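You operate a simulated robot arm through the tools that you are given. There is no shell and no other tool. Be economical: measure what you need, move in short steps, check, and stop when the job is done.

Carry out the task below with a simulated robot arm. There is one attempt and no reset: what you move stays moved.

TASK
Put things in order on the dining table top. At the end: the white small bottle (marked "SOAP") from the dining table top stands where the green-lidded box stood; the green-lidded box stands on top of the yellow book (marked "GARDENS"); the green glass is on the yellow coaster; the tea sachet from the dining table top stands where the green glass stood; whatever was shut is shut again. Leave all else as you found it, and nothing knocked over.

It is judged by the outcome, as a careful person would: the job done as asked, and still so three seconds after it is handed in. It fails if anything else is knocked over, pushed out of place, dropped, spilled or broken.

THE ROBOT
A 7-joint arm with a two-finger parallel gripper, fixed in place. Base frame: the origin is at the foot of the arm, x ahead of it, y to its left, z up; the work surface is at about z = 750. Lengths are in mm, angles in rad, forces in N, time in s.
With the tool pointing down near the work surface it reaches from about 300 to 680 mm from the base axis. Its first joint turns from -1.152 to 1.152 rad. Payload 1.57 kg.
Tool frame: the origin (TCP) lies between the finger pads and is the grasp point; the fingertips stand 30 mm ahead of it; z points along the fingers, y is the line along which they close. The gripper opens to 110 mm. The fingers are 24 mm wide and 12 mm thick; the gripper's body (48 by 112 mm) begins 78 mm behind the TCP.
Orientation is told as [roll, pitch, yaw] about the base's x, y, z axes, in that order, counted from this pose: with the fingers straight down and closing along the base's y, the tool's x points along the base's -x, its y along +y and its z along -z.

THE INTERFACE
- The arm moves only by the tool jog_arm. Its arguments are lists of equal length, an entry for each row: "jaw": the opening, from 0 (shut) to 1 (fully open); "dp": the shift along the tool's x, y, z in units of 40 mm (1.0 is 40 mm), a list of three; "turn": the turn, a rotation vector about the tool's x, y, z in units of 5 degrees (1.0 is 5 degrees), a list of three. In form: {"jaw": [jaw, ...], "dp": [[dx, dy, dz], ...], "turn": [[rx, ry, rz], ...]}. A call has 1 to 20 rows; each row shifts and turns the commanded pose from where the row before left it, along the tool's axes as they then stand. A call with a number of a shift or a turn outside -1 to 1 is refused whole. A row lasts 0.2 s, in which the tool goes at most 50 mm and 0.15 rad; a call with a longer step from one row to the next is refused whole, and so is a gripper value outside its range. A pose out of reach is approached as far as the arm can. The call stops where the force on the tool passes 40 N (or 10 N more than at its start, if that is more) or the arm is blocked; 0.2 s more then pass. The fingers move at their own pace (about 108 mm/s each) and stop on an object; they squeeze with about 39 N. The grip force told is the motor's: it shows also when the fingers shut on nothing. Time passes only in rows, and 0.2 s behind the last, so rows that do not move let the fingers close. It gives the time, the measured TCP pose, the force on the tool (base axes), the opening and the grip force at its end, in the units of the frame above (readings bear some noise), and new pictures: "views" is both (left out), scene, wrist or none.
- Cameras (640 x 400 px; columns grow to the right, rows downward): "scene" is fixed at [163.8, -389.5, 1406.9]; the picture's right is [0.79, -0.61, 0.00], its down [-0.34, -0.45, -0.83] and it looks along [0.50, 0.66, -0.56] (base axes); focal length 335 px, centre (320, 200). "wrist" rides on the gripper at [-36, 0, -80] in the tool frame; the picture's right is [0.00, -1.00, 0.00], its down [0.97, 0.00, -0.24] and it looks along [0.24, 0.00, 0.97] (tool axes); focal length 218 px, centre (320, 200).
- point_at(camera, pixels): for up to 12 pixels [column, row] of the newest picture of that camera ("zoom" is the newest enlarged one), the place [x, y, z] in the base frame of the surface seen there, good to about 2 mm. No time passes.
- zoom(camera, box): a new picture of the part [left, top, right, bottom] of that camera's present view, enlarged. No time passes.
- job_done(): hands the job in; it is judged then, once.

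Work in short steps. Measure before you move; look again where a grasp or a placing could have gone wrong, and mend it. You have 80 turns and 120 pictures in all, those below and enlarged ones among them. Open the gripper and draw the arm clear of the work before you hand the job in, unless the task says otherwise; then end with one line.

The tools are called after "Request:" by a JSON object that holds its "fn" and its "kwargs". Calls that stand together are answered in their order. jog_arm: Moves the arm, as the interface text tells. Its arguments: {"type":"object","properties":{"jaw":{"type":"array","items":{"type":"number"}},"dp":{"type":"array","items":{"type":"array","items":{"type":"number"}}},"turn":{"type":"array","items":{"type":"array","items":{"type":"number"}}},"views":{"type":"string","enum":["both","scene","wrist","none"]}},"required":["jaw","dp","turn"]} The other tools are called the same way: point_at (camera, pixels) gives the place of the surface under pixels of a picture; zoom (camera, box) takes an enlarged picture of a part of a camera's view; job_done () hands the job in.

At the start:

```text
clock: 0.0
ee_pos: [367.3, 251.1, 1074.0]
ee_rot: [-0.001, 0.0, 0.0]
ft_force: [0.6, 1.2, 0.0]
width: 109.9
finger_force: 0.1
```

scene: 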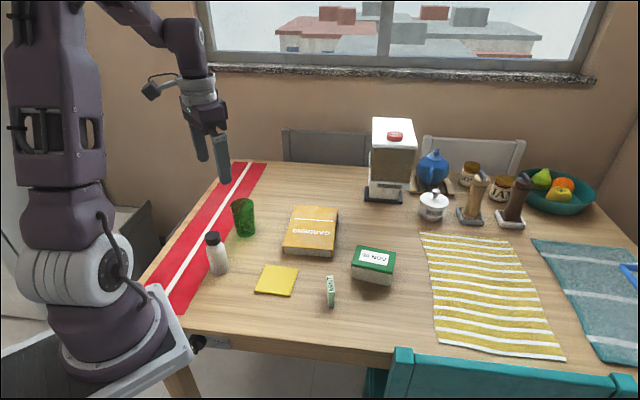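
wrist: 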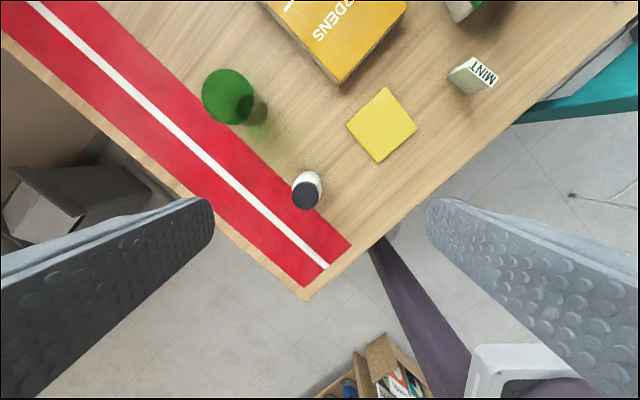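

The scene shows the glass (243,217), bottle (216,253), book (311,230), box (373,265), coaster (277,280) and sachet (330,291). I'll zoom in to measure them.

Request:
{"fn": "zoom", "kwargs": {"camera": "scene", "box": [180, 180, 420, 330]}}

Request:
{"fn": "point_at", "kwargs": {"camera": "wrist", "pixels": [[228, 97], [305, 195], [381, 88], [347, 124], [376, 162], [417, 126], [447, 72], [498, 70], [472, 93], [340, 84], [406, 5], [475, 68]]}}

```text
2.67 times, centred on (300, 255) of scene
```

zoom: 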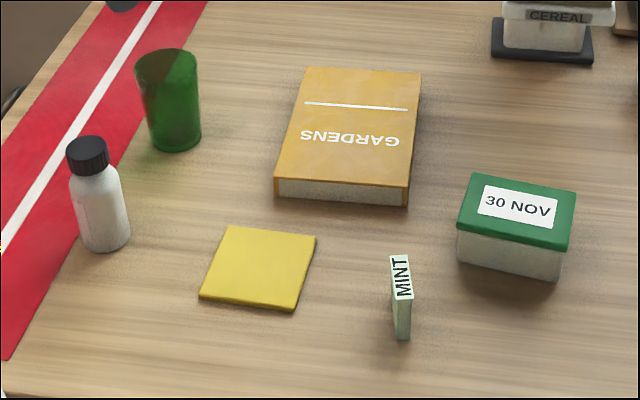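

```text
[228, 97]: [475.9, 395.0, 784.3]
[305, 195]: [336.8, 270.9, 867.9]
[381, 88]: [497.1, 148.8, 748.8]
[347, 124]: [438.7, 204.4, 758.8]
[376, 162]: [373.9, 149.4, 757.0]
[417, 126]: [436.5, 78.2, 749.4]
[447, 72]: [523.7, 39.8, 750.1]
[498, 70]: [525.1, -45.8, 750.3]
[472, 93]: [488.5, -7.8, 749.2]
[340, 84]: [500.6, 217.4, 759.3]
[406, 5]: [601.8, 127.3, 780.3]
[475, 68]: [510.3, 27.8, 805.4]
```

Now I'll get precise points from the enlarged picture.

Request:
{"fn": "point_at", "kwargs": {"camera": "zoom", "pixels": [[464, 178], [484, 177], [573, 192], [565, 246], [461, 230], [309, 70], [418, 75], [406, 185], [278, 178], [232, 229], [314, 239], [292, 306]]}}

Request:
{"fn": "point_at", "kwargs": {"camera": "zoom", "pixels": [[203, 295], [391, 257], [408, 257], [412, 298], [396, 299], [397, 336], [410, 334], [88, 145], [105, 245], [175, 140], [137, 60], [197, 58]]}}

Request:
{"fn": "zoom", "kwargs": {"camera": "wrist", "box": [180, 0, 540, 225]}}

```text
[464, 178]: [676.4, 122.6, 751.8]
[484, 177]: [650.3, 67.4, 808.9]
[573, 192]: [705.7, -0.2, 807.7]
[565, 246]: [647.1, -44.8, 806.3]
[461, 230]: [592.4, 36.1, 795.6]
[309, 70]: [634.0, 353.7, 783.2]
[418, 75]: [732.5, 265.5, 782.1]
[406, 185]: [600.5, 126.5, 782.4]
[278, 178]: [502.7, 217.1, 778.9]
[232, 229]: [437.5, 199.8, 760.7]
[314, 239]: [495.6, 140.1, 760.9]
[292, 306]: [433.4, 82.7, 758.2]
```

```text
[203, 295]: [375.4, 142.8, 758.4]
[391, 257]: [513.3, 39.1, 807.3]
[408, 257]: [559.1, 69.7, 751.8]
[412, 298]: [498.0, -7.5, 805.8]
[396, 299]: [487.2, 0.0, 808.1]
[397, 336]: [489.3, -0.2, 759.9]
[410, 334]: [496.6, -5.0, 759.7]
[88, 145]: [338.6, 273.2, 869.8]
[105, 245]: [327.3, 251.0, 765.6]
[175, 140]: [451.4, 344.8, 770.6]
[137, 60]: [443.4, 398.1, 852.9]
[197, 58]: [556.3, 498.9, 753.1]
```

```text
1.78 times, centred on (360, 112) of wrist
```

zoom: 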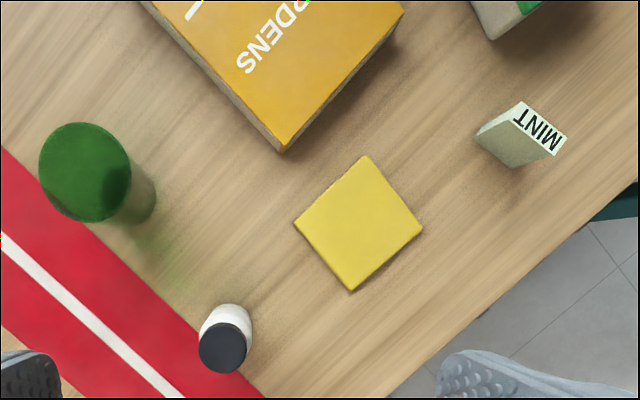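

Box: about 98×74, centre near (649,18), top at 808, short axis at about 37°. The book's centre is about (617,240), top at 782. I'm moving above the box and turning so the jaws close along its short axis.

Request:
{"fn": "jog_arm", "kwargs": {"jaw": [1, 1, 1, 1, 1, 1, 1, 1, 1, 1, 1, 1, 1, 1, 1, 1, 1, 1, 1, 1], "dp": [[-0.783, -0.647, 0.4], [-0.783, -0.647, 0.4], [-0.783, -0.647, 0.4], [-0.783, -0.647, 0.4], [-0.783, -0.647, 0.4], [-0.783, -0.647, 0.4], [-0.783, -0.647, 0.4], [-0.783, -0.647, 0.4], [-0.783, -0.647, 0.4], [0, 0, 0], [0, 0, 0], [0, 0, 0], [0, 0, 0], [0, 0, 0], [0, 0, 0], [0, 0, 0], [0, 0, 0], [0, 0, 0], [0, 0, 0], [0, 0, 0]], "turn": [[0, 0, 0], [0, 0, 0], [0, 0, 0], [0, 0, 0], [0, 0, 0], [0, 0, 0], [0, 0, 0], [0, 0, 0], [0, 0, 0], [0, 0, 0.964], [0, 0, 0.964], [0, 0, 0.964], [0, 0, 0.964], [0, 0, 0.964], [0, 0, 0.964], [0, 0, 0.964], [0, 0, 0.964], [0, 0, 0.964], [0, 0, 0.964], [0, 0, 0.964]]}}

```text
clock: 4.2
ee_pos: [648.3, 20.4, 931.6]
ee_rot: [-0.002, 0.0, -0.928]
ft_force: [-0.6, 0.6, 0.5]
width: 110.0
finger_force: 0.0
```

scene: 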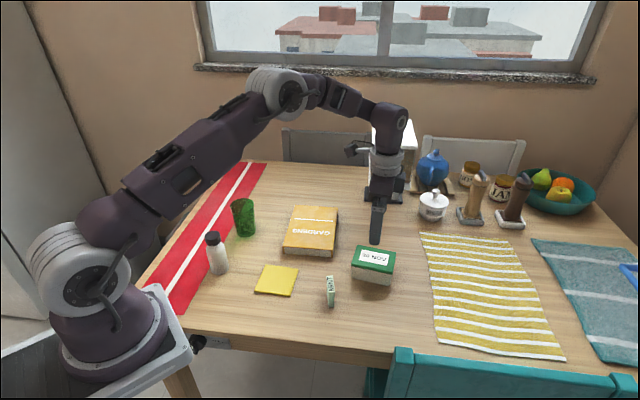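
wrist: 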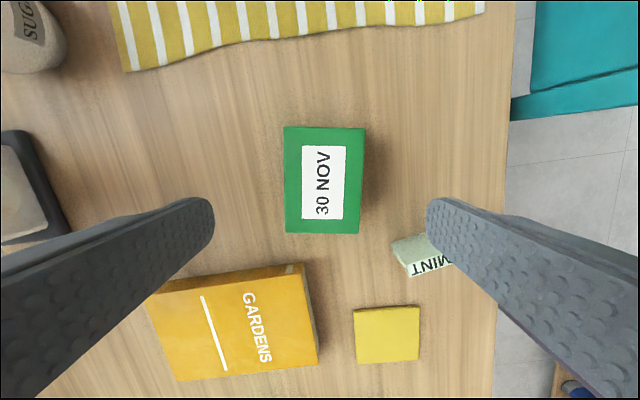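

The box lid shows at about (285,127)-(365,233). I'm measuring its corners.

Request:
{"fn": "point_at", "kwargs": {"camera": "wrist", "pixels": [[287, 130], [361, 131], [356, 230], [289, 230], [325, 180]]}}

```text
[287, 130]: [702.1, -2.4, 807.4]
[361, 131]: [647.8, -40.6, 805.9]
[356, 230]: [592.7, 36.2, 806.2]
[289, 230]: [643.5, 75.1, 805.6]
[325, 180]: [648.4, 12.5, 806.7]
```

Centred at about (646.5,17). Descending to z≈785 and closing.

Request:
{"fn": "jog_arm", "kwargs": {"jaw": [1, 1, 1, 1, 1, 1, 1, 0, 0, 0, 0], "dp": [[-0.04, -0.087, 0.7], [0, 0, 0.7], [0, 0, 0.7], [0, 0, 0.7], [0, 0, 0.5], [0, 0, 0.365], [0, 0, 0], [0, 0, 0], [0, 0, 0], [0, 0, 0], [0, 0, 0]], "turn": [[0, 0, 0], [0, 0, 0], [0, 0, 0], [0, 0, 0], [0, 0, 0], [0, 0, 0], [0, 0, 0], [0, 0, 0], [0, 0, 0], [0, 0, 0], [0, 0, 0]], "views": "both"}}

```text
clock: 6.6
ee_pos: [645.6, 14.2, 785.4]
ee_rot: [0.002, 0.0, -0.924]
ft_force: [1.0, -0.1, 0.3]
width: 76.1
finger_force: 39.1
```

scene: 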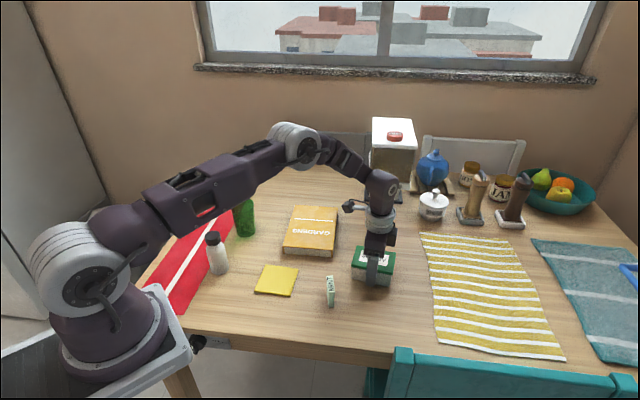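
wrist: 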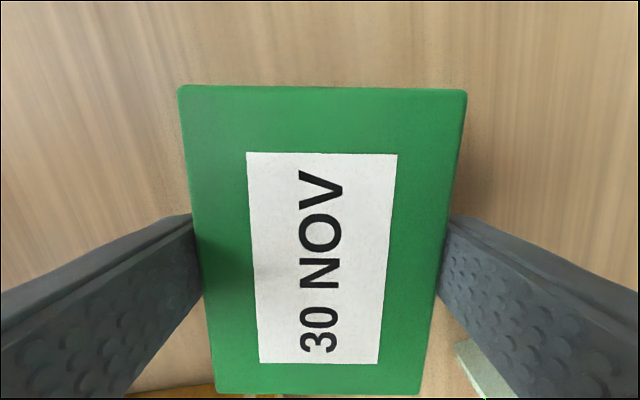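

Gripped at 76 mm, which is the lid's width. I'm lifting a little to check that the body comes with the lid.

Request:
{"fn": "jog_arm", "kwargs": {"jaw": [0, 0, 0, 0], "dp": [[0, 0, -0.1], [0, 0, -0.15], [0, 0, -0.15], [0, 0, 0]], "turn": [[0, 0, 0], [0, 0, 0], [0, 0, 0], [0, 0, 0]], "views": "none"}}

Request:
{"fn": "zoom", "kwargs": {"camera": "scene", "box": [310, 220, 438, 300]}}

```text
clock: 7.6
ee_pos: [646.0, 14.7, 801.3]
ee_rot: [-0.002, 0.001, -0.925]
ft_force: [0.3, -0.7, -3.4]
width: 76.0
finger_force: 38.9
```

```text
5.00 times, centred on (374, 260) of scene
```

zoom: 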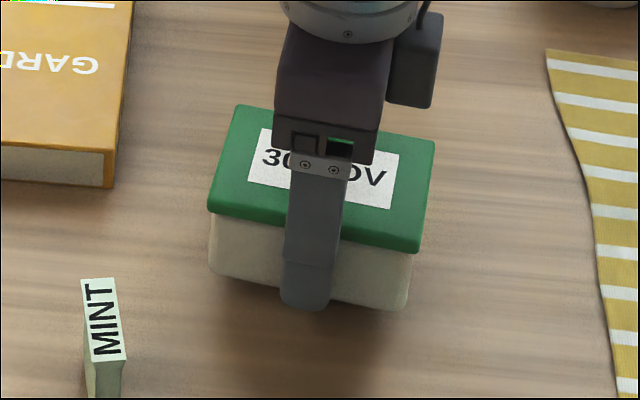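

The body came up with the lid. I'm lifting on and carrying the box over the book, turning it slightly to line up.

Request:
{"fn": "jog_arm", "kwargs": {"jaw": [0, 0, 0, 0, 0, 0, 0, 0, 0, 0, 0, 0], "dp": [[0, 0, -0.4], [0, 0, -0.6], [0, 0, -0.6], [0.649, 0.33, 0], [0.811, 0.4125, 0], [0.811, 0.4125, 0], [0.811, 0.4125, 0], [0.811, 0.4125, 0], [0.649, 0.33, 0], [0.325, 0.165, 0], [0, 0, 0], [0, 0, 0]], "turn": [[0, 0, 0], [0, 0, 0], [0, 0, 0], [0, 0, 0], [0, 0, 0], [0, 0, 0], [0, 0, 0], [0, 0, 0], [0, 0, 0], [0, 0, 0], [0, 0, -0.95], [0, 0, -0.95]]}}

```text
clock: 10.2
ee_pos: [609.1, 230.4, 864.6]
ee_rot: [0.0, 0.001, -0.759]
ft_force: [0.6, -0.7, -2.6]
width: 75.9
finger_force: 39.0
```

scene: 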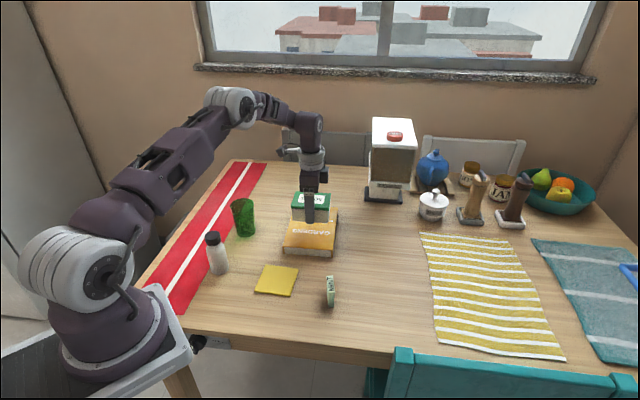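
wrist: 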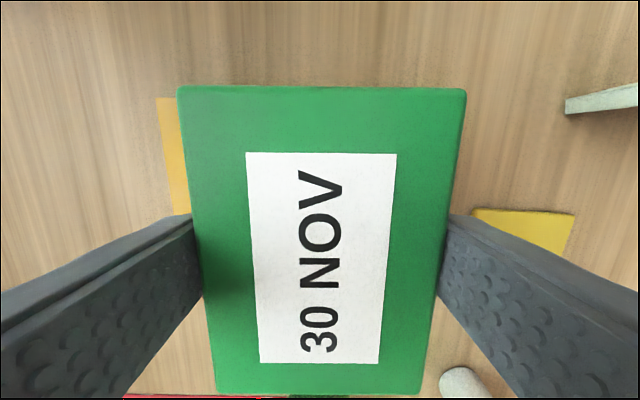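

Centred over the book. I'm lowering about 47 mm and releasing.

Request:
{"fn": "jog_arm", "kwargs": {"jaw": [0, 0, 0, 0, 0, 0, 0], "dp": [[0, 0, 0.4], [0, 0, 0.4], [0, 0, 0.2], [0, 0, 0.1], [0, 0, 0.04], [0, 0, 0.03], [0, 0, 0]], "turn": [[0, 0, 0], [0, 0, 0], [0, 0, 0], [0, 0, 0], [0, 0, 0], [0, 0, 0], [0, 0, 0]], "views": "none"}}

Request:
{"fn": "zoom", "kwargs": {"camera": "scene", "box": [260, 170, 388, 250]}}

```text
clock: 11.8
ee_pos: [609.0, 231.0, 817.0]
ee_rot: [0.0, 0.0, -0.76]
ft_force: [0.0, -0.2, -3.7]
width: 75.9
finger_force: 38.6
```

```text
5.00 times, centred on (324, 210) of scene
```

zoom: 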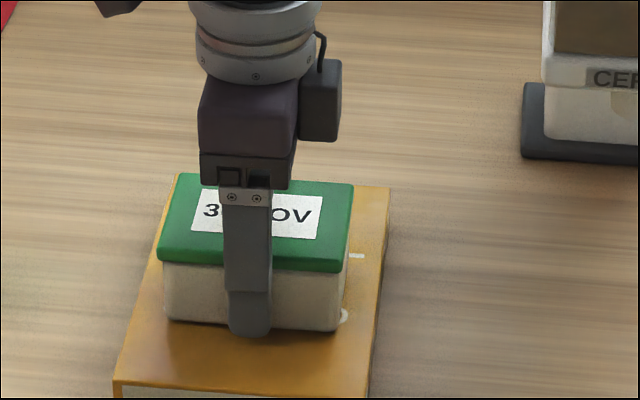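

Nearly touching. I'll go down in 1 mm steps until contact shows.

Request:
{"fn": "jog_arm", "kwargs": {"jaw": [0, 0, 0], "dp": [[0, 0, 0.025], [0, 0, 0.025], [0, 0, 0]], "turn": [[0, 0, 0], [0, 0, 0], [0, 0, 0]], "views": "none"}}

```text
clock: 12.6
ee_pos: [608.8, 230.8, 815.2]
ee_rot: [0.001, 0.001, -0.759]
ft_force: [-0.1, -1.3, -1.7]
width: 76.1
finger_force: 39.1
```

Request:
{"fn": "jog_arm", "kwargs": {"jaw": [0, 0], "dp": [[0, 0, 0.02], [0, 0, 0]], "turn": [[0, 0, 0], [0, 0, 0]], "views": "none"}}

```text
clock: 13.2
ee_pos: [608.8, 231.2, 816.0]
ee_rot: [0.0, 0.0, -0.757]
ft_force: [-5.3, 0.1, 11.2]
width: 75.9
finger_force: 38.9
```

Contact (fz +11). Opening and rising.

Request:
{"fn": "jog_arm", "kwargs": {"jaw": [0.8, 1, 1, 1, 1, 1, 1, 1], "dp": [[0, 0, 0], [0, 0, 0], [0, 0, -0.2], [0, 0, -0.6], [0, 0, -0.8], [0, 0, -0.8], [0, 0, -0.8], [0, 0, 0]], "turn": [[0, 0, 0], [0, 0, 0], [0, 0, 0], [0, 0, 0], [0, 0, 0], [0, 0, 0], [0, 0, 0], [0, 0, 0]]}}

```text
clock: 15.0
ee_pos: [610.3, 230.5, 942.8]
ee_rot: [0.0, 0.001, -0.76]
ft_force: [0.2, 0.1, 0.1]
width: 110.1
finger_force: 0.0
```

scene: 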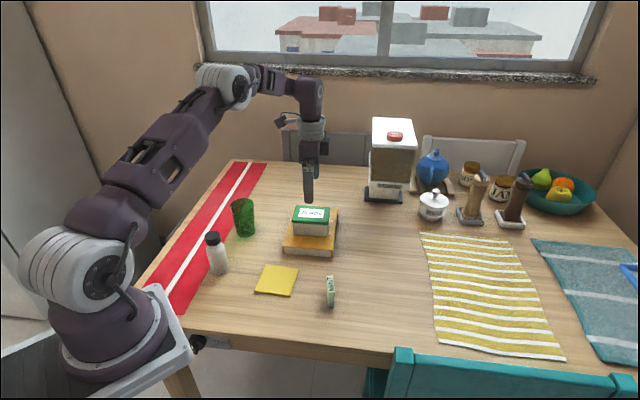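
wrist: 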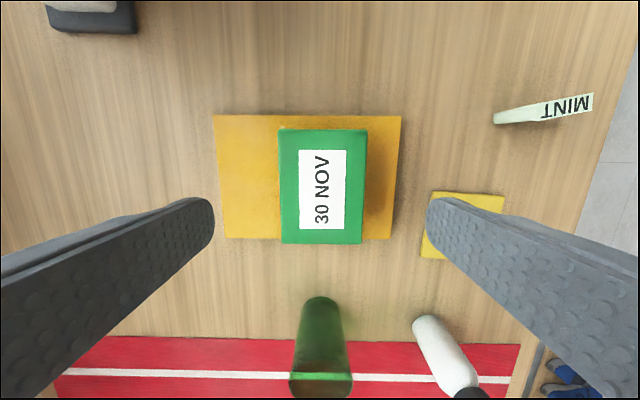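

The box sits on the book. Next I'll move above the bottle near (335,272).

Request:
{"fn": "jog_arm", "kwargs": {"jaw": [1, 1, 1, 1, 1, 1, 1, 1], "dp": [[0.814, -0.568, -0.3], [0.814, -0.568, -0.3], [0.814, -0.568, 0], [0.814, -0.568, 0], [0.814, -0.568, 0], [0.814, -0.568, 0], [0.814, -0.568, 0], [0, 0, 0]], "turn": [[0, 0, 0], [0, 0, 0], [0, 0, 0], [0, 0, 0], [0, 0, 0], [0, 0, 0], [0, 0, 0], [0, 0, 0]]}}

Request:
{"fn": "zoom", "kwargs": {"camera": "scene", "box": [180, 180, 420, 330]}}

```text
clock: 16.8
ee_pos: [331.9, 273.5, 967.2]
ee_rot: [0.0, -0.001, -0.76]
ft_force: [-0.1, -0.2, 0.9]
width: 109.9
finger_force: 0.0
```

scene: 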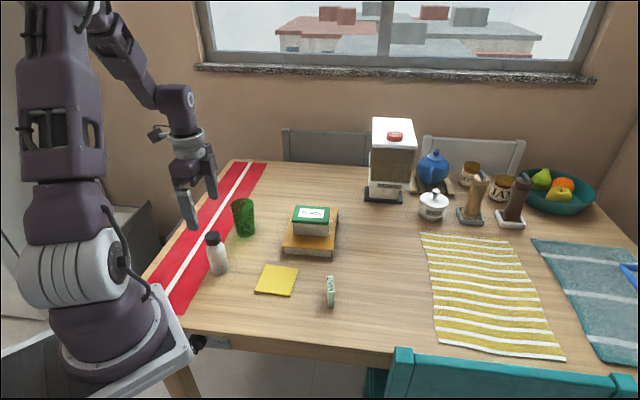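
wrist: 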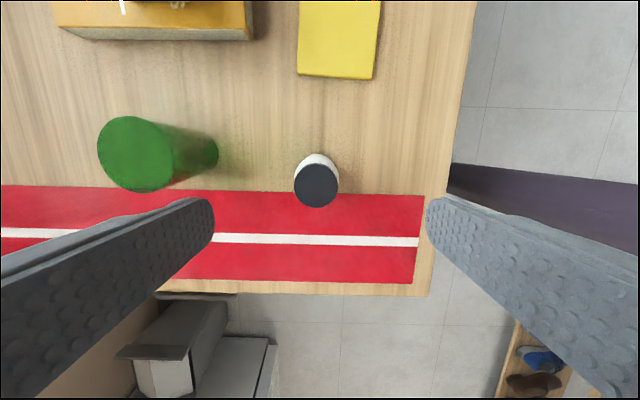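

```text
2.67 times, centred on (300, 255) of scene
```

zoom: 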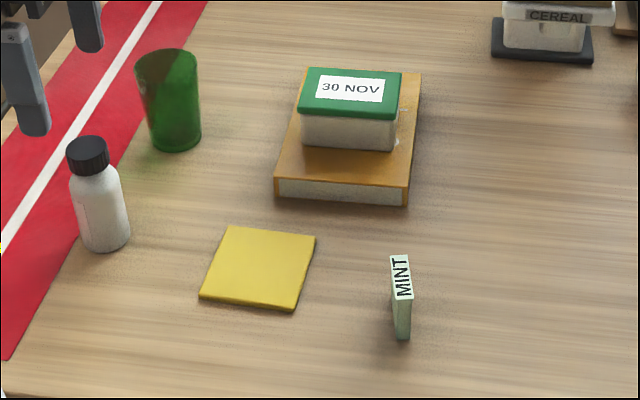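

Box and book look good. Measuring the bottle cap and the glass from this view.

Request:
{"fn": "point_at", "kwargs": {"camera": "wrist", "pixels": [[317, 185], [297, 185], [337, 185], [318, 206], [318, 157], [100, 148], [140, 189], [150, 120], [180, 140], [214, 145], [216, 158], [140, 155]]}}

Request:
{"fn": "zoom", "kwargs": {"camera": "wrist", "box": [80, 60, 400, 260]}}

```text
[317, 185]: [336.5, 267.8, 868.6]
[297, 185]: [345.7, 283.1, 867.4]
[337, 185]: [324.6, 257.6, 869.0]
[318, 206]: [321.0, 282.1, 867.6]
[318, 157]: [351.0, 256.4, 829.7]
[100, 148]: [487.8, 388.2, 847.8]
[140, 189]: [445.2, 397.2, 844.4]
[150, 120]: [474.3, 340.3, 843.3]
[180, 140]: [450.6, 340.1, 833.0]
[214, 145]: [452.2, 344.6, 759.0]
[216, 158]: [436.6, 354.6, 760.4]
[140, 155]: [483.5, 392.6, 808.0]
```

```text
2.00 times, centred on (240, 160) of wrist
```

zoom: 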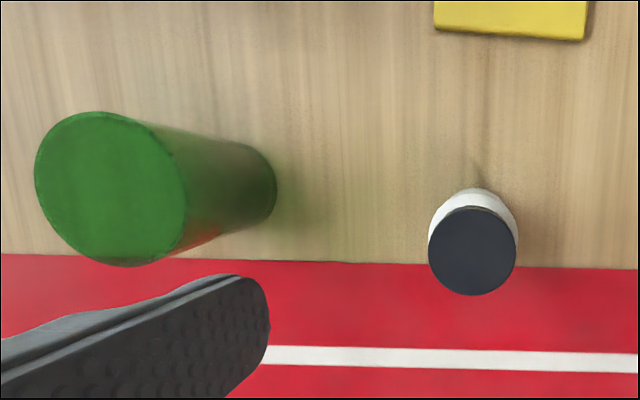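

The cap centre is about (335,270), top at 869. I'm descending to z≈803 and gripping the body.

Request:
{"fn": "jog_arm", "kwargs": {"jaw": [1, 1, 1, 1, 1, 1, 1, 0.25, 0, 0, 0, 0], "dp": [[-0.11, 0, 0.4], [0, 0, 0.8], [0, 0, 0.8], [0, 0, 0.8], [0, 0, 0.8], [0, 0, 0.5], [0, 0, 0], [0, 0, 0], [0, 0, 0], [0, 0, 0], [0, 0, 0], [0, 0, 0]], "turn": [[0, 0, 0], [0, 0, 0], [0, 0, 0], [0, 0, 0], [0, 0, 0], [0, 0, 0], [0, 0, 0], [0, 0, 0], [0, 0, 0], [0, 0, 0], [0, 0, 0], [0, 0, 0]]}}

```text
clock: 19.4
ee_pos: [335.1, 268.0, 801.8]
ee_rot: [-0.001, 0.001, -0.758]
ft_force: [-0.3, -0.1, 0.2]
width: 45.1
finger_force: 39.0
```

scene: 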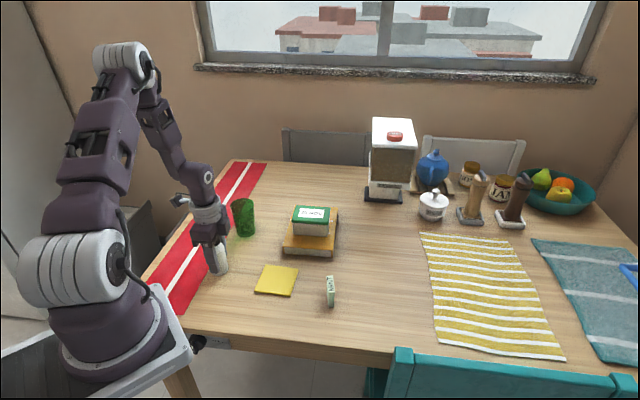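
wrist: 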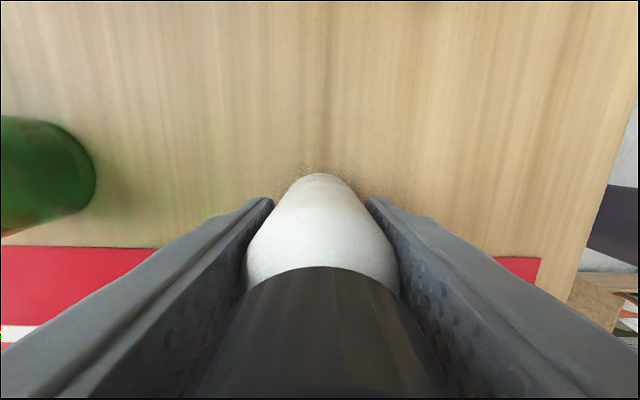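

Bottle gripped at 45 mm. I'm lifting it and carrying it towards the box's old spot, (646,17).

Request:
{"fn": "jog_arm", "kwargs": {"jaw": [0, 0, 0, 0, 0, 0, 0, 0, 0, 0, 0, 0, 0, 0, 0, 0, 0, 0, 0], "dp": [[0, 0, -0.3], [0, 0, -0.7], [0, 0, -0.9], [0, 0, -0.6], [-0.47, 0.0397, 0], [-0.75, 0.0596, 0], [-0.75, 0.0596, 0], [-0.75, 0.0596, 0], [-0.75, 0.0596, 0], [-0.75, 0.0596, 0], [-0.75, 0.0596, 0], [-0.75, 0.0596, 0], [-0.75, 0.0596, 0], [-0.75, 0.0596, 0], [-0.75, 0.0596, 0], [-0.75, 0.0596, 0], [-0.75, 0.0596, 0], [-0.5, 0.0397, 0], [0, 0, 0]], "turn": [[0, 0, 0], [0, 0, 0], [0, 0, 0], [0, 0, 0], [0, 0, 0], [0, 0, 0], [0, 0, 0], [0, 0, 0], [0, 0, 0], [0, 0, 0], [0, 0, 0], [0, 0, 0], [0, 0, 0], [0, 0, 0], [0, 0, 0], [0, 0, 0], [0, 0, 0], [0, 0, 0], [0, 0, 0]]}}

```text
clock: 23.4
ee_pos: [648.2, 16.0, 902.6]
ee_rot: [0.001, 0.001, -0.76]
ft_force: [1.2, 1.1, -1.5]
width: 44.5
finger_force: 38.9
```

scene: 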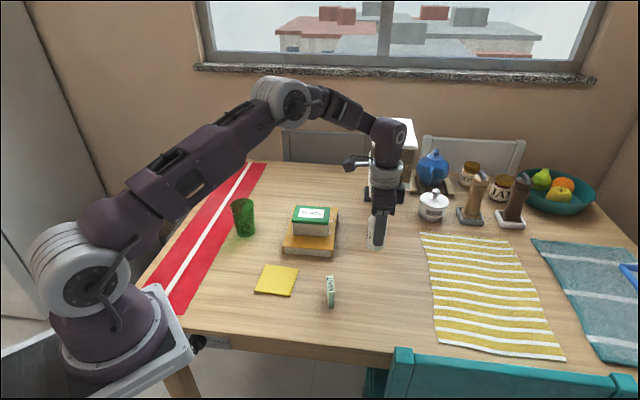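
wrist: 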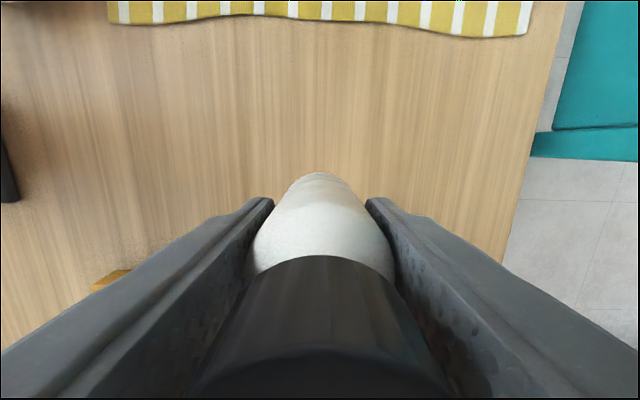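

Over the spot. Lowering.

Request:
{"fn": "jog_arm", "kwargs": {"jaw": [0, 0, 0, 0, 0, 0, 0, 0], "dp": [[0.03, 0, 0.4], [0, 0, 0.7], [0, 0, 0.7], [0, 0, 0.4], [0, 0, 0.2], [0, 0, 0.06], [0, 0, 0.03], [0, 0, 0]], "turn": [[0, 0, 0], [0, 0, 0], [0, 0, 0], [0, 0, 0], [0, 0, 0], [0, 0, 0], [0, 0, 0], [0, 0, 0]], "views": "none"}}

Request:
{"fn": "zoom", "kwargs": {"camera": "scene", "box": [310, 210, 438, 290]}}

```text
clock: 25.2
ee_pos: [647.2, 17.2, 805.5]
ee_rot: [0.002, -0.004, -0.76]
ft_force: [-5.7, -2.7, 32.7]
width: 44.4
finger_force: 39.2
```

```text
5.00 times, centred on (374, 250) of scene
```

zoom: 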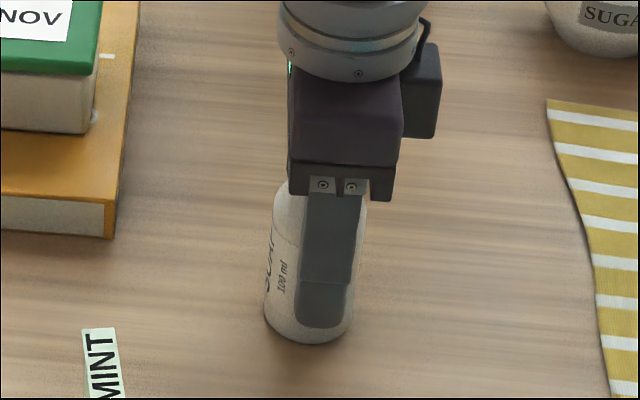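

Firm contact (33 N). I'm easing up 2 mm, then releasing and rising straight.

Request:
{"fn": "jog_arm", "kwargs": {"jaw": [0, 0, 0.5, 0.9, 1, 1, 1, 1, 1, 1], "dp": [[0, 0, -0.05], [0, 0, 0], [0, 0, 0], [0, 0, 0], [0, 0, -0.2], [0, 0, -0.7], [0, 0, -0.9], [0, 0, -0.9], [0, 0, -0.9], [0, 0, 0]], "turn": [[0, 0, 0], [0, 0, 0], [0, 0, 0], [0, 0, 0], [0, 0, 0], [0, 0, 0], [0, 0, 0], [0, 0, 0], [0, 0, 0], [0, 0, 0]]}}

```text
clock: 27.4
ee_pos: [647.5, 18.9, 954.4]
ee_rot: [0.0, 0.0, -0.759]
ft_force: [0.9, -0.3, -0.5]
width: 110.0
finger_force: 0.0
```

scene: 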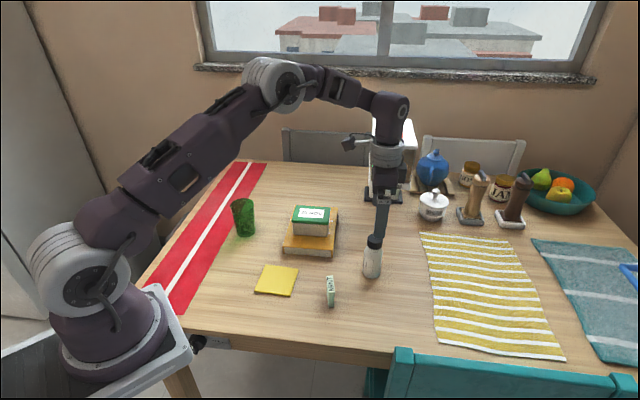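
wrist: 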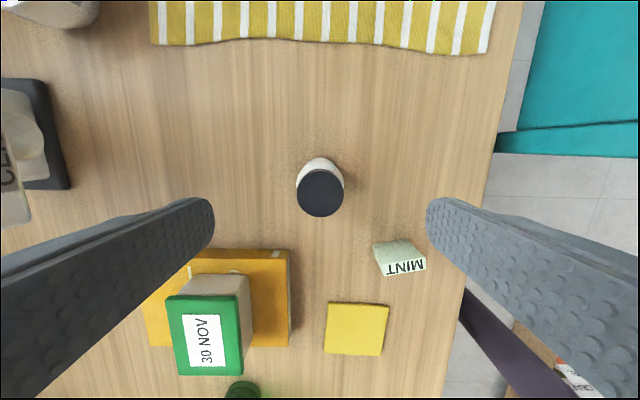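

The bottle stands upright. Next, I'll move above the glass near (465,376).

Request:
{"fn": "jog_arm", "kwargs": {"jaw": [1, 1, 1, 1, 1, 1, 1, 1, 1, 1, 1], "dp": [[0.945, 0.334, -0.2], [0.945, 0.334, -0.2], [0.945, 0.334, 0], [0.945, 0.334, 0], [0.945, 0.334, 0], [0.945, 0.334, 0], [0.945, 0.334, 0], [0.945, 0.334, 0], [0.945, 0.334, 0], [0.945, 0.334, 0], [0, 0, 0]], "turn": [[0, 0, 0], [0, 0, 0], [0, 0, 0], [0, 0, 0], [0, 0, 0], [0, 0, 0], [0, 0, 0], [0, 0, 0], [0, 0, 0], [0, 0, 0], [0, 0, 0]]}}

Request:
{"fn": "zoom", "kwargs": {"camera": "wrist", "box": [200, 100, 440, 250]}}

```text
clock: 29.8
ee_pos: [464.6, 374.9, 965.6]
ee_rot: [-0.001, 0.001, -0.759]
ft_force: [-1.4, 0.0, -0.3]
width: 110.0
finger_force: 0.1
```

scene: 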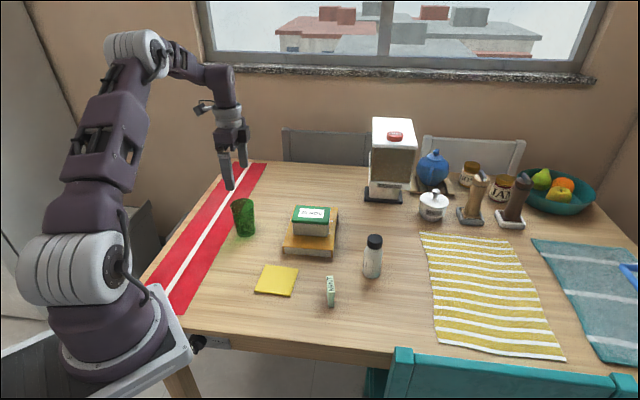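
wrist: 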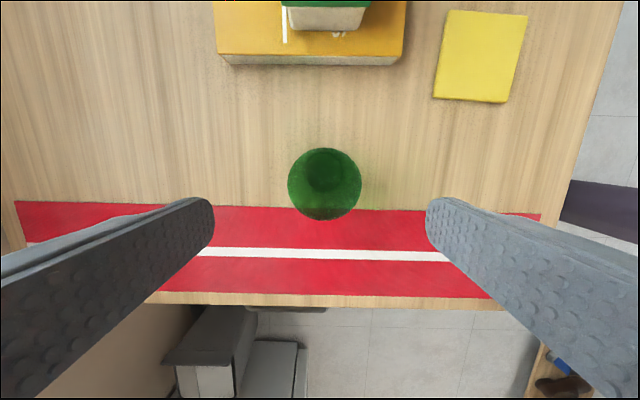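

```text
2.67 times, centred on (320, 175) of wrist
```

zoom: 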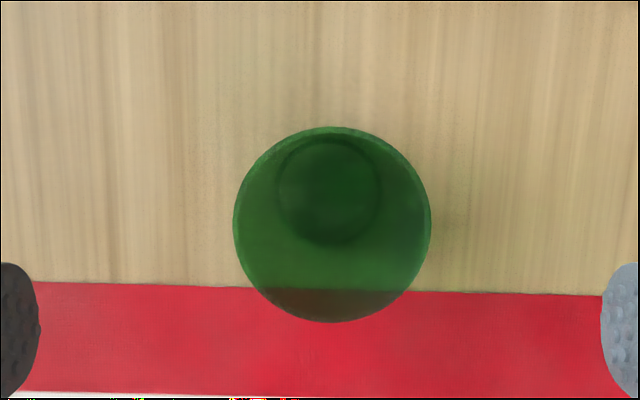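

The glass centre is about (464,370), rim radius about 33 at z≈853, and it tapers to about 26 at the base. I'll grip it near the rim level with TCP z≈830.

Request:
{"fn": "jog_arm", "kwargs": {"jaw": [1, 1, 1, 1, 1, 1, 0.6, 0, 0, 0, 0], "dp": [[-0.075, -0.105, 0.4], [0, 0, 0.8], [0, 0, 0.8], [0, 0, 0.8], [0, 0, 0.59], [0, 0, 0], [0, 0, 0], [0, 0, 0], [0, 0, 0], [0, 0, 0], [0, 0, 0]], "turn": [[0, 0, 0], [0, 0, 0], [0, 0, 0], [0, 0, 0], [0, 0, 0], [0, 0, 0], [0, 0, 0], [0, 0, 0], [0, 0, 0], [0, 0, 0], [0, 0, 0]]}}

Request:
{"fn": "zoom", "kwargs": {"camera": "scene", "box": [180, 170, 308, 250]}}

```text
clock: 32.2
ee_pos: [463.1, 372.1, 830.7]
ee_rot: [0.001, 0.0, -0.759]
ft_force: [-0.5, 0.0, 1.0]
width: 66.6
finger_force: 38.9
```

scene: 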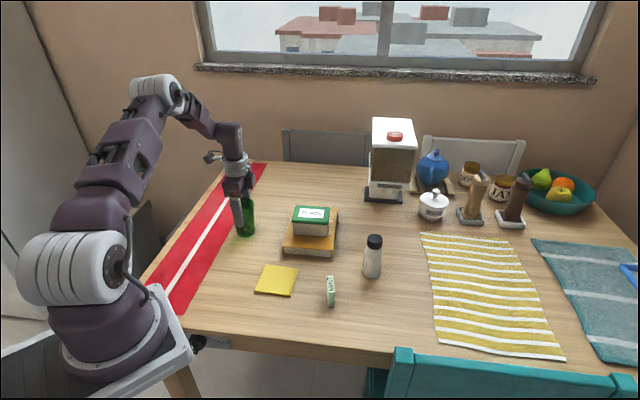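
wrist: 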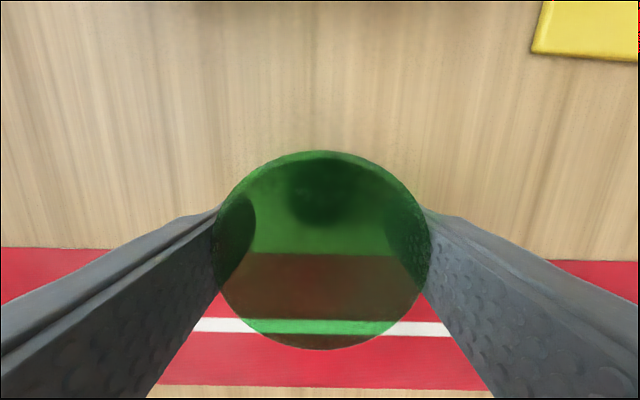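

```text
5.00 times, centred on (244, 210) of scene
```

zoom: 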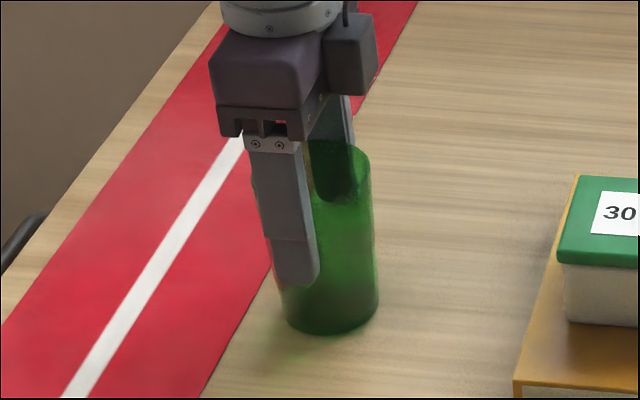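

Glass gripped at the rim. I'm lifting it gently and checking that it hangs straight.

Request:
{"fn": "jog_arm", "kwargs": {"jaw": [0, 0, 0, 0, 0], "dp": [[0, 0, -0.2], [0, 0, -0.4], [0, 0, -0.5], [0, 0, -0.4], [0, 0, 0]], "turn": [[0, 0, 0], [0, 0, 0], [0, 0, 0], [0, 0, 0], [0, 0, 0]], "views": "none"}}

Request:
{"fn": "zoom", "kwargs": {"camera": "scene", "box": [180, 150, 308, 230]}}

```text
clock: 33.4
ee_pos: [463.4, 371.3, 891.8]
ee_rot: [0.001, -0.001, -0.758]
ft_force: [-0.4, 0.2, -2.2]
width: 66.2
finger_force: 39.0
```

```text
5.00 times, centred on (244, 190) of scene
```

zoom: 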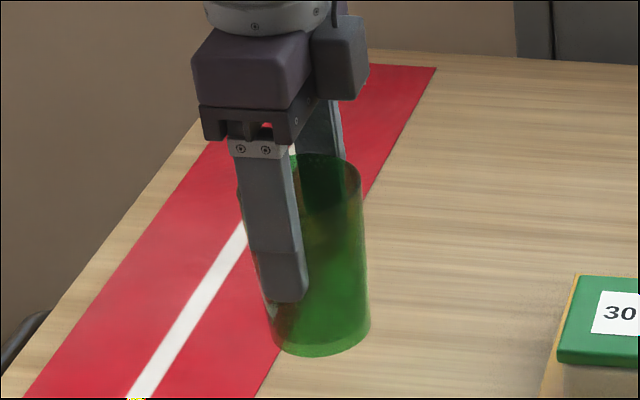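

Held upright. Carrying it to the coaster.

Request:
{"fn": "jog_arm", "kwargs": {"jaw": [0, 0, 0, 0, 0, 0, 0, 0, 0, 0], "dp": [[-0.22, -0.3, 0], [-0.42, -0.582, 0], [-0.42, -0.582, 0], [-0.42, -0.582, 0], [-0.42, -0.582, 0], [-0.42, -0.582, 0], [-0.42, -0.582, 0], [-0.42, -0.582, 0], [-0.2, -0.284, 0], [0, 0, 0]], "turn": [[0, 0, 0], [0, 0, 0], [0, 0, 0], [0, 0, 0], [0, 0, 0], [0, 0, 0], [0, 0, 0], [0, 0, 0], [0, 0, 0], [0, 0, 0]]}}

Request:
{"fn": "zoom", "kwargs": {"camera": "scene", "box": [210, 205, 370, 305]}}

```text
clock: 35.6
ee_pos: [435.7, 143.2, 891.2]
ee_rot: [0.0, -0.001, -0.76]
ft_force: [-1.3, -0.3, -1.5]
width: 66.4
finger_force: 39.4
```

scene: 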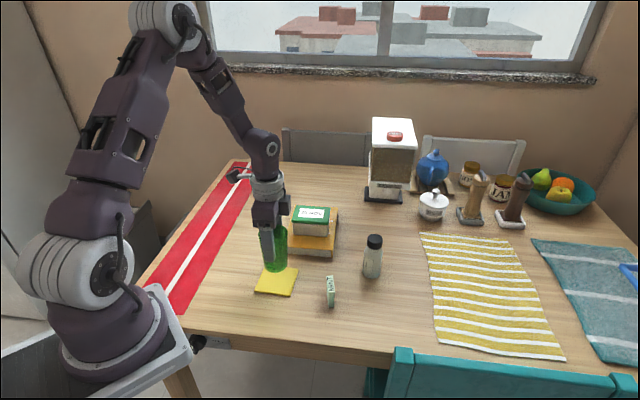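
wrist: 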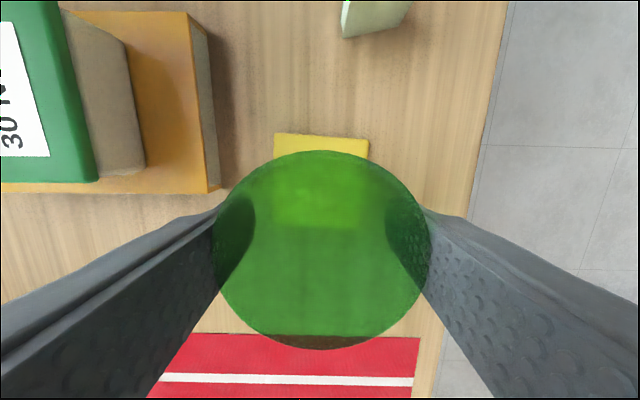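

```text
4.00 times, centred on (290, 255) of scene
```

zoom: 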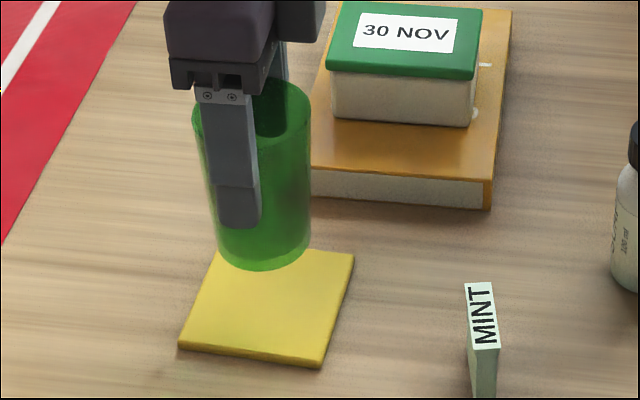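

Lowering onto the coaster; contact should come at z≈839.

Request:
{"fn": "jog_arm", "kwargs": {"jaw": [0, 0, 0, 0, 0, 0, 0], "dp": [[0.077, -0.032, 0.3], [0, 0, 0.4], [0, 0, 0.3], [0, 0, 0.15], [0, 0, 0.08], [0, 0, 0.03], [0, 0, 0]], "turn": [[0, 0, 0], [0, 0, 0], [0, 0, 0], [0, 0, 0], [0, 0, 0], [0, 0, 0], [0, 0, 0]], "views": "none"}}

Request:
{"fn": "zoom", "kwargs": {"camera": "scene", "box": [210, 205, 370, 305]}}

```text
clock: 37.2
ee_pos: [431.5, 144.6, 841.6]
ee_rot: [0.002, 0.0, -0.759]
ft_force: [0.1, 0.4, -1.1]
width: 66.4
finger_force: 38.9
```

```text
4.00 times, centred on (290, 255) of scene
```

zoom: 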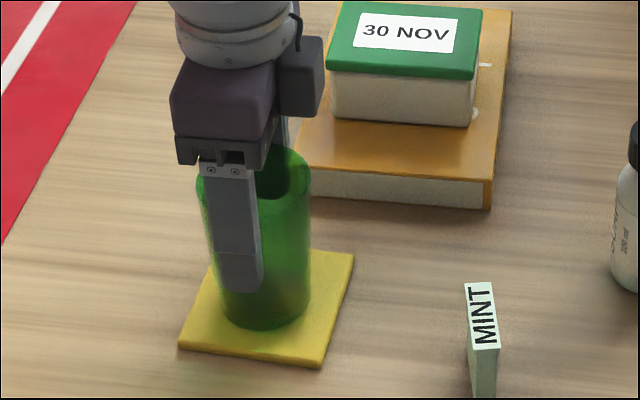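

Request:
{"fn": "jog_arm", "kwargs": {"jaw": [0, 0, 0], "dp": [[0, 0, 0.025], [0, 0, 0.02], [0, 0, 0]], "turn": [[0, 0, 0], [0, 0, 0], [0, 0, 0]], "views": "none"}}

```text
clock: 38.0
ee_pos: [431.0, 144.9, 839.5]
ee_rot: [0.001, 0.002, -0.759]
ft_force: [-1.6, -1.4, 4.6]
width: 66.4
finger_force: 39.5
```

Contact (fz +4.6). Opening and rising.

Request:
{"fn": "jog_arm", "kwargs": {"jaw": [0.75, 0.9, 1, 1, 1, 1, 1, 1], "dp": [[0, 0, 0], [0, 0, 0], [0, 0, -0.2], [0, 0, -0.7], [0, 0, -0.8], [0, 0, -0.8], [0, 0, -0.5], [0, 0, 0]], "turn": [[0, 0, 0], [0, 0, 0], [0, 0, 0], [0, 0, 0], [0, 0, 0], [0, 0, 0], [0, 0, 0], [0, 0, 0]]}}

Request:
{"fn": "zoom", "kwargs": {"camera": "scene", "box": [210, 205, 370, 305]}}

```text
clock: 39.8
ee_pos: [429.2, 145.8, 959.2]
ee_rot: [0.0, 0.001, -0.759]
ft_force: [-0.1, 0.5, -0.1]
width: 109.8
finger_force: 0.0
```

scene: 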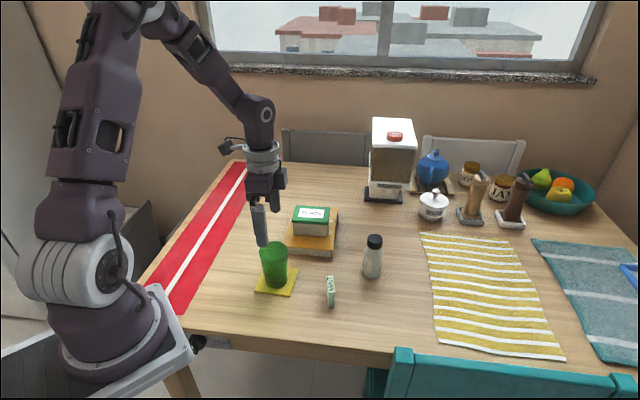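
wrist: 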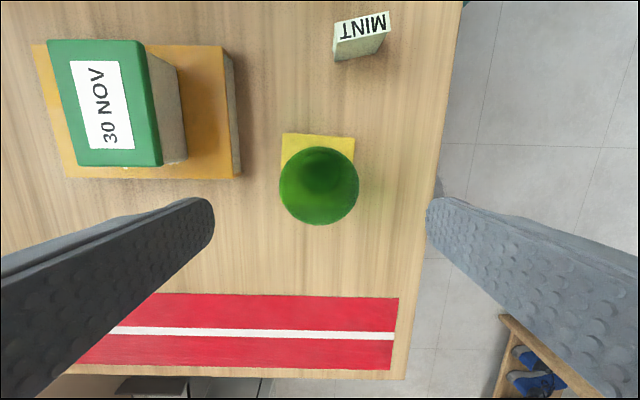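

```text
4.00 times, centred on (290, 255) of scene
```

zoom: 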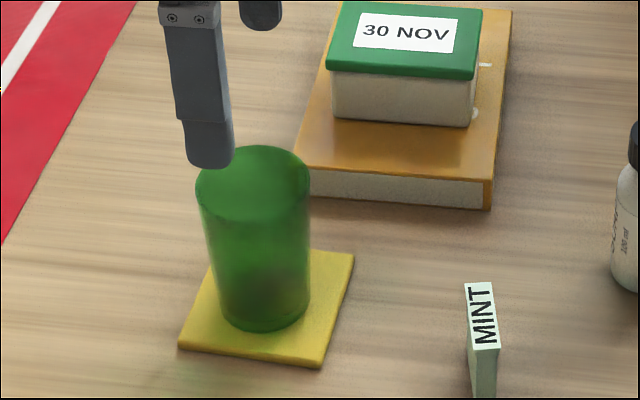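

The glass is on the coaster. Now the sachet, centre about (505,16), long axis at about 56°. I'm moving above it and turning to yaw +56°.

Request:
{"fn": "jog_arm", "kwargs": {"jaw": [1, 1, 1, 1, 1, 1, 1, 1, 1, 1, 1, 1, 1, 1, 1, 1, 1, 1, 1, 1], "dp": [[-0.904, -0.26, 0], [-0.904, -0.26, 0], [-0.904, -0.26, 0], [-0.904, -0.26, 0], [0, 0, 0], [0, 0, 0], [0, 0, 0], [0, 0, 0], [0, 0, 0], [0, 0, 0], [0, 0, 0], [0, 0, 0], [0, 0, 0], [0, 0, 0], [0, 0, 0], [0, 0, 0], [0, 0, 0], [0, 0, 0], [0, 0, 0], [0, 0, 0]], "turn": [[0, 0, 0], [0, 0, 0], [0, 0, 0], [0, 0, -1], [0, 0, -1], [0, 0, -1], [0, 0, -1], [0, 0, -1], [0, 0, -1], [0, 0, -1], [0, 0, -1], [0, 0, -1], [0, 0, -1], [0, 0, -1], [0, 0, -1], [0, 0, -1], [0, 0, -1], [0, 0, -1], [0, 0, -1], [0, 0, -1]], "views": "none"}}

Request:
{"fn": "jog_arm", "kwargs": {"jaw": [0.6, 0.6, 0.6, 0.6], "dp": [[0, 0, 0.5], [0, 0, 0.5], [0, 0, 0], [0, 0, 0]], "turn": [[0, 0, -1], [0, 0, -1], [0, 0, -0.96], [0, 0, 0]]}}

Request:
{"fn": "zoom", "kwargs": {"camera": "wrist", "box": [240, 100, 400, 200]}}

```text
clock: 44.0
ee_pos: [506.9, 14.4, 957.3]
ee_rot: [0.0, 0.0, 0.726]
ft_force: [-0.2, 0.3, 0.8]
width: 109.9
finger_force: 0.2
```

```text
clock: 45.0
ee_pos: [507.3, 17.6, 918.6]
ee_rot: [0.0, 0.001, 0.982]
ft_force: [-0.1, -0.2, 0.9]
width: 65.8
finger_force: 0.0
```

scene: 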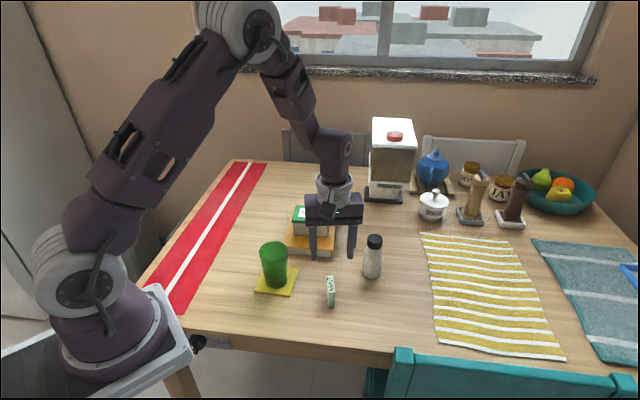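
wrist: 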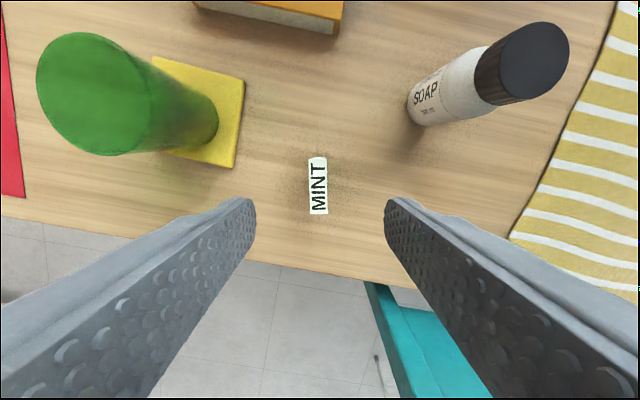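

```text
4.00 times, centred on (320, 150) of wrist
```

zoom: 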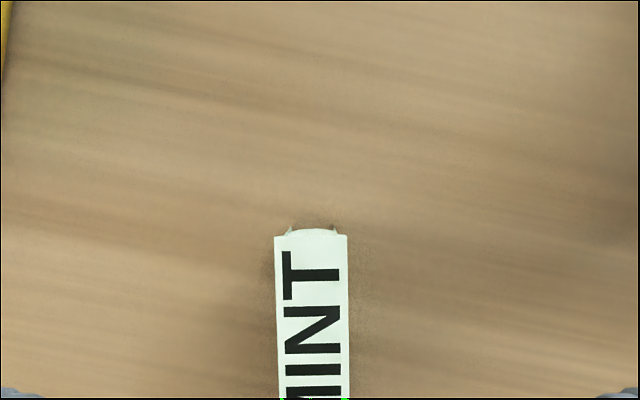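

The sachet lines up with the jaws. Measuring its top.

Request:
{"fn": "point_at", "kwargs": {"camera": "wrist", "pixels": [[311, 162], [325, 162], [312, 212], [326, 212], [318, 187]]}}

```text
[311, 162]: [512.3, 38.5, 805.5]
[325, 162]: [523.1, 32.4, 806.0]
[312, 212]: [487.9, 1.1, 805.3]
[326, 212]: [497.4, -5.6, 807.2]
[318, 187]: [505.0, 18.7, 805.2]
```

Centre (505,16.6). Descending to z≈785 and closing.

Request:
{"fn": "jog_arm", "kwargs": {"jaw": [0.6, 0.6, 0.6, 0.6, 0.6, 0.6, 0.3, 0, 0, 0, 0], "dp": [[0.05, 0.03, 0.5], [0, 0, 0.8], [0, 0, 0.8], [0, 0, 0.8], [0, 0, 0.44], [0, 0, 0], [0, 0, 0], [0, 0, 0], [0, 0, 0], [0, 0, 0], [0, 0, 0]], "turn": [[0, 0, 0], [0, 0, 0], [0, 0, 0], [0, 0, 0], [0, 0, 0], [0, 0, 0], [0, 0, 0], [0, 0, 0], [0, 0, 0], [0, 0, 0], [0, 0, 0]]}}

```text
clock: 47.4
ee_pos: [503.2, 14.6, 781.9]
ee_rot: [-0.001, -0.002, 0.983]
ft_force: [-0.4, 0.2, -0.5]
width: 14.3
finger_force: 30.6
```

scene: 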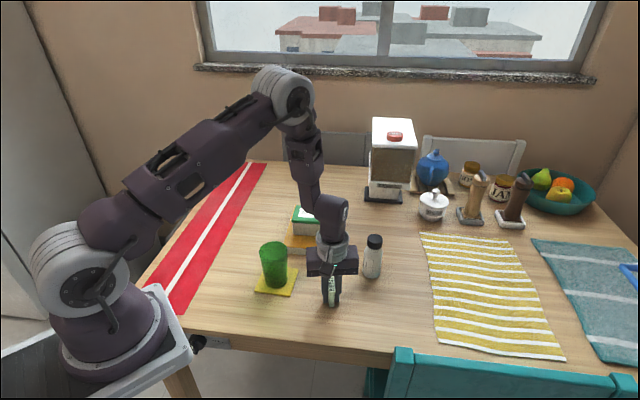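
wrist: 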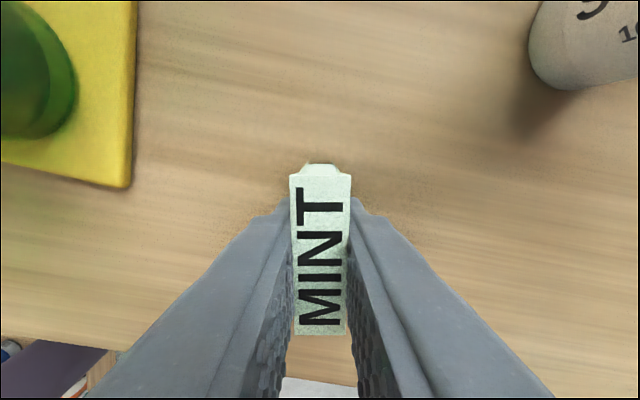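

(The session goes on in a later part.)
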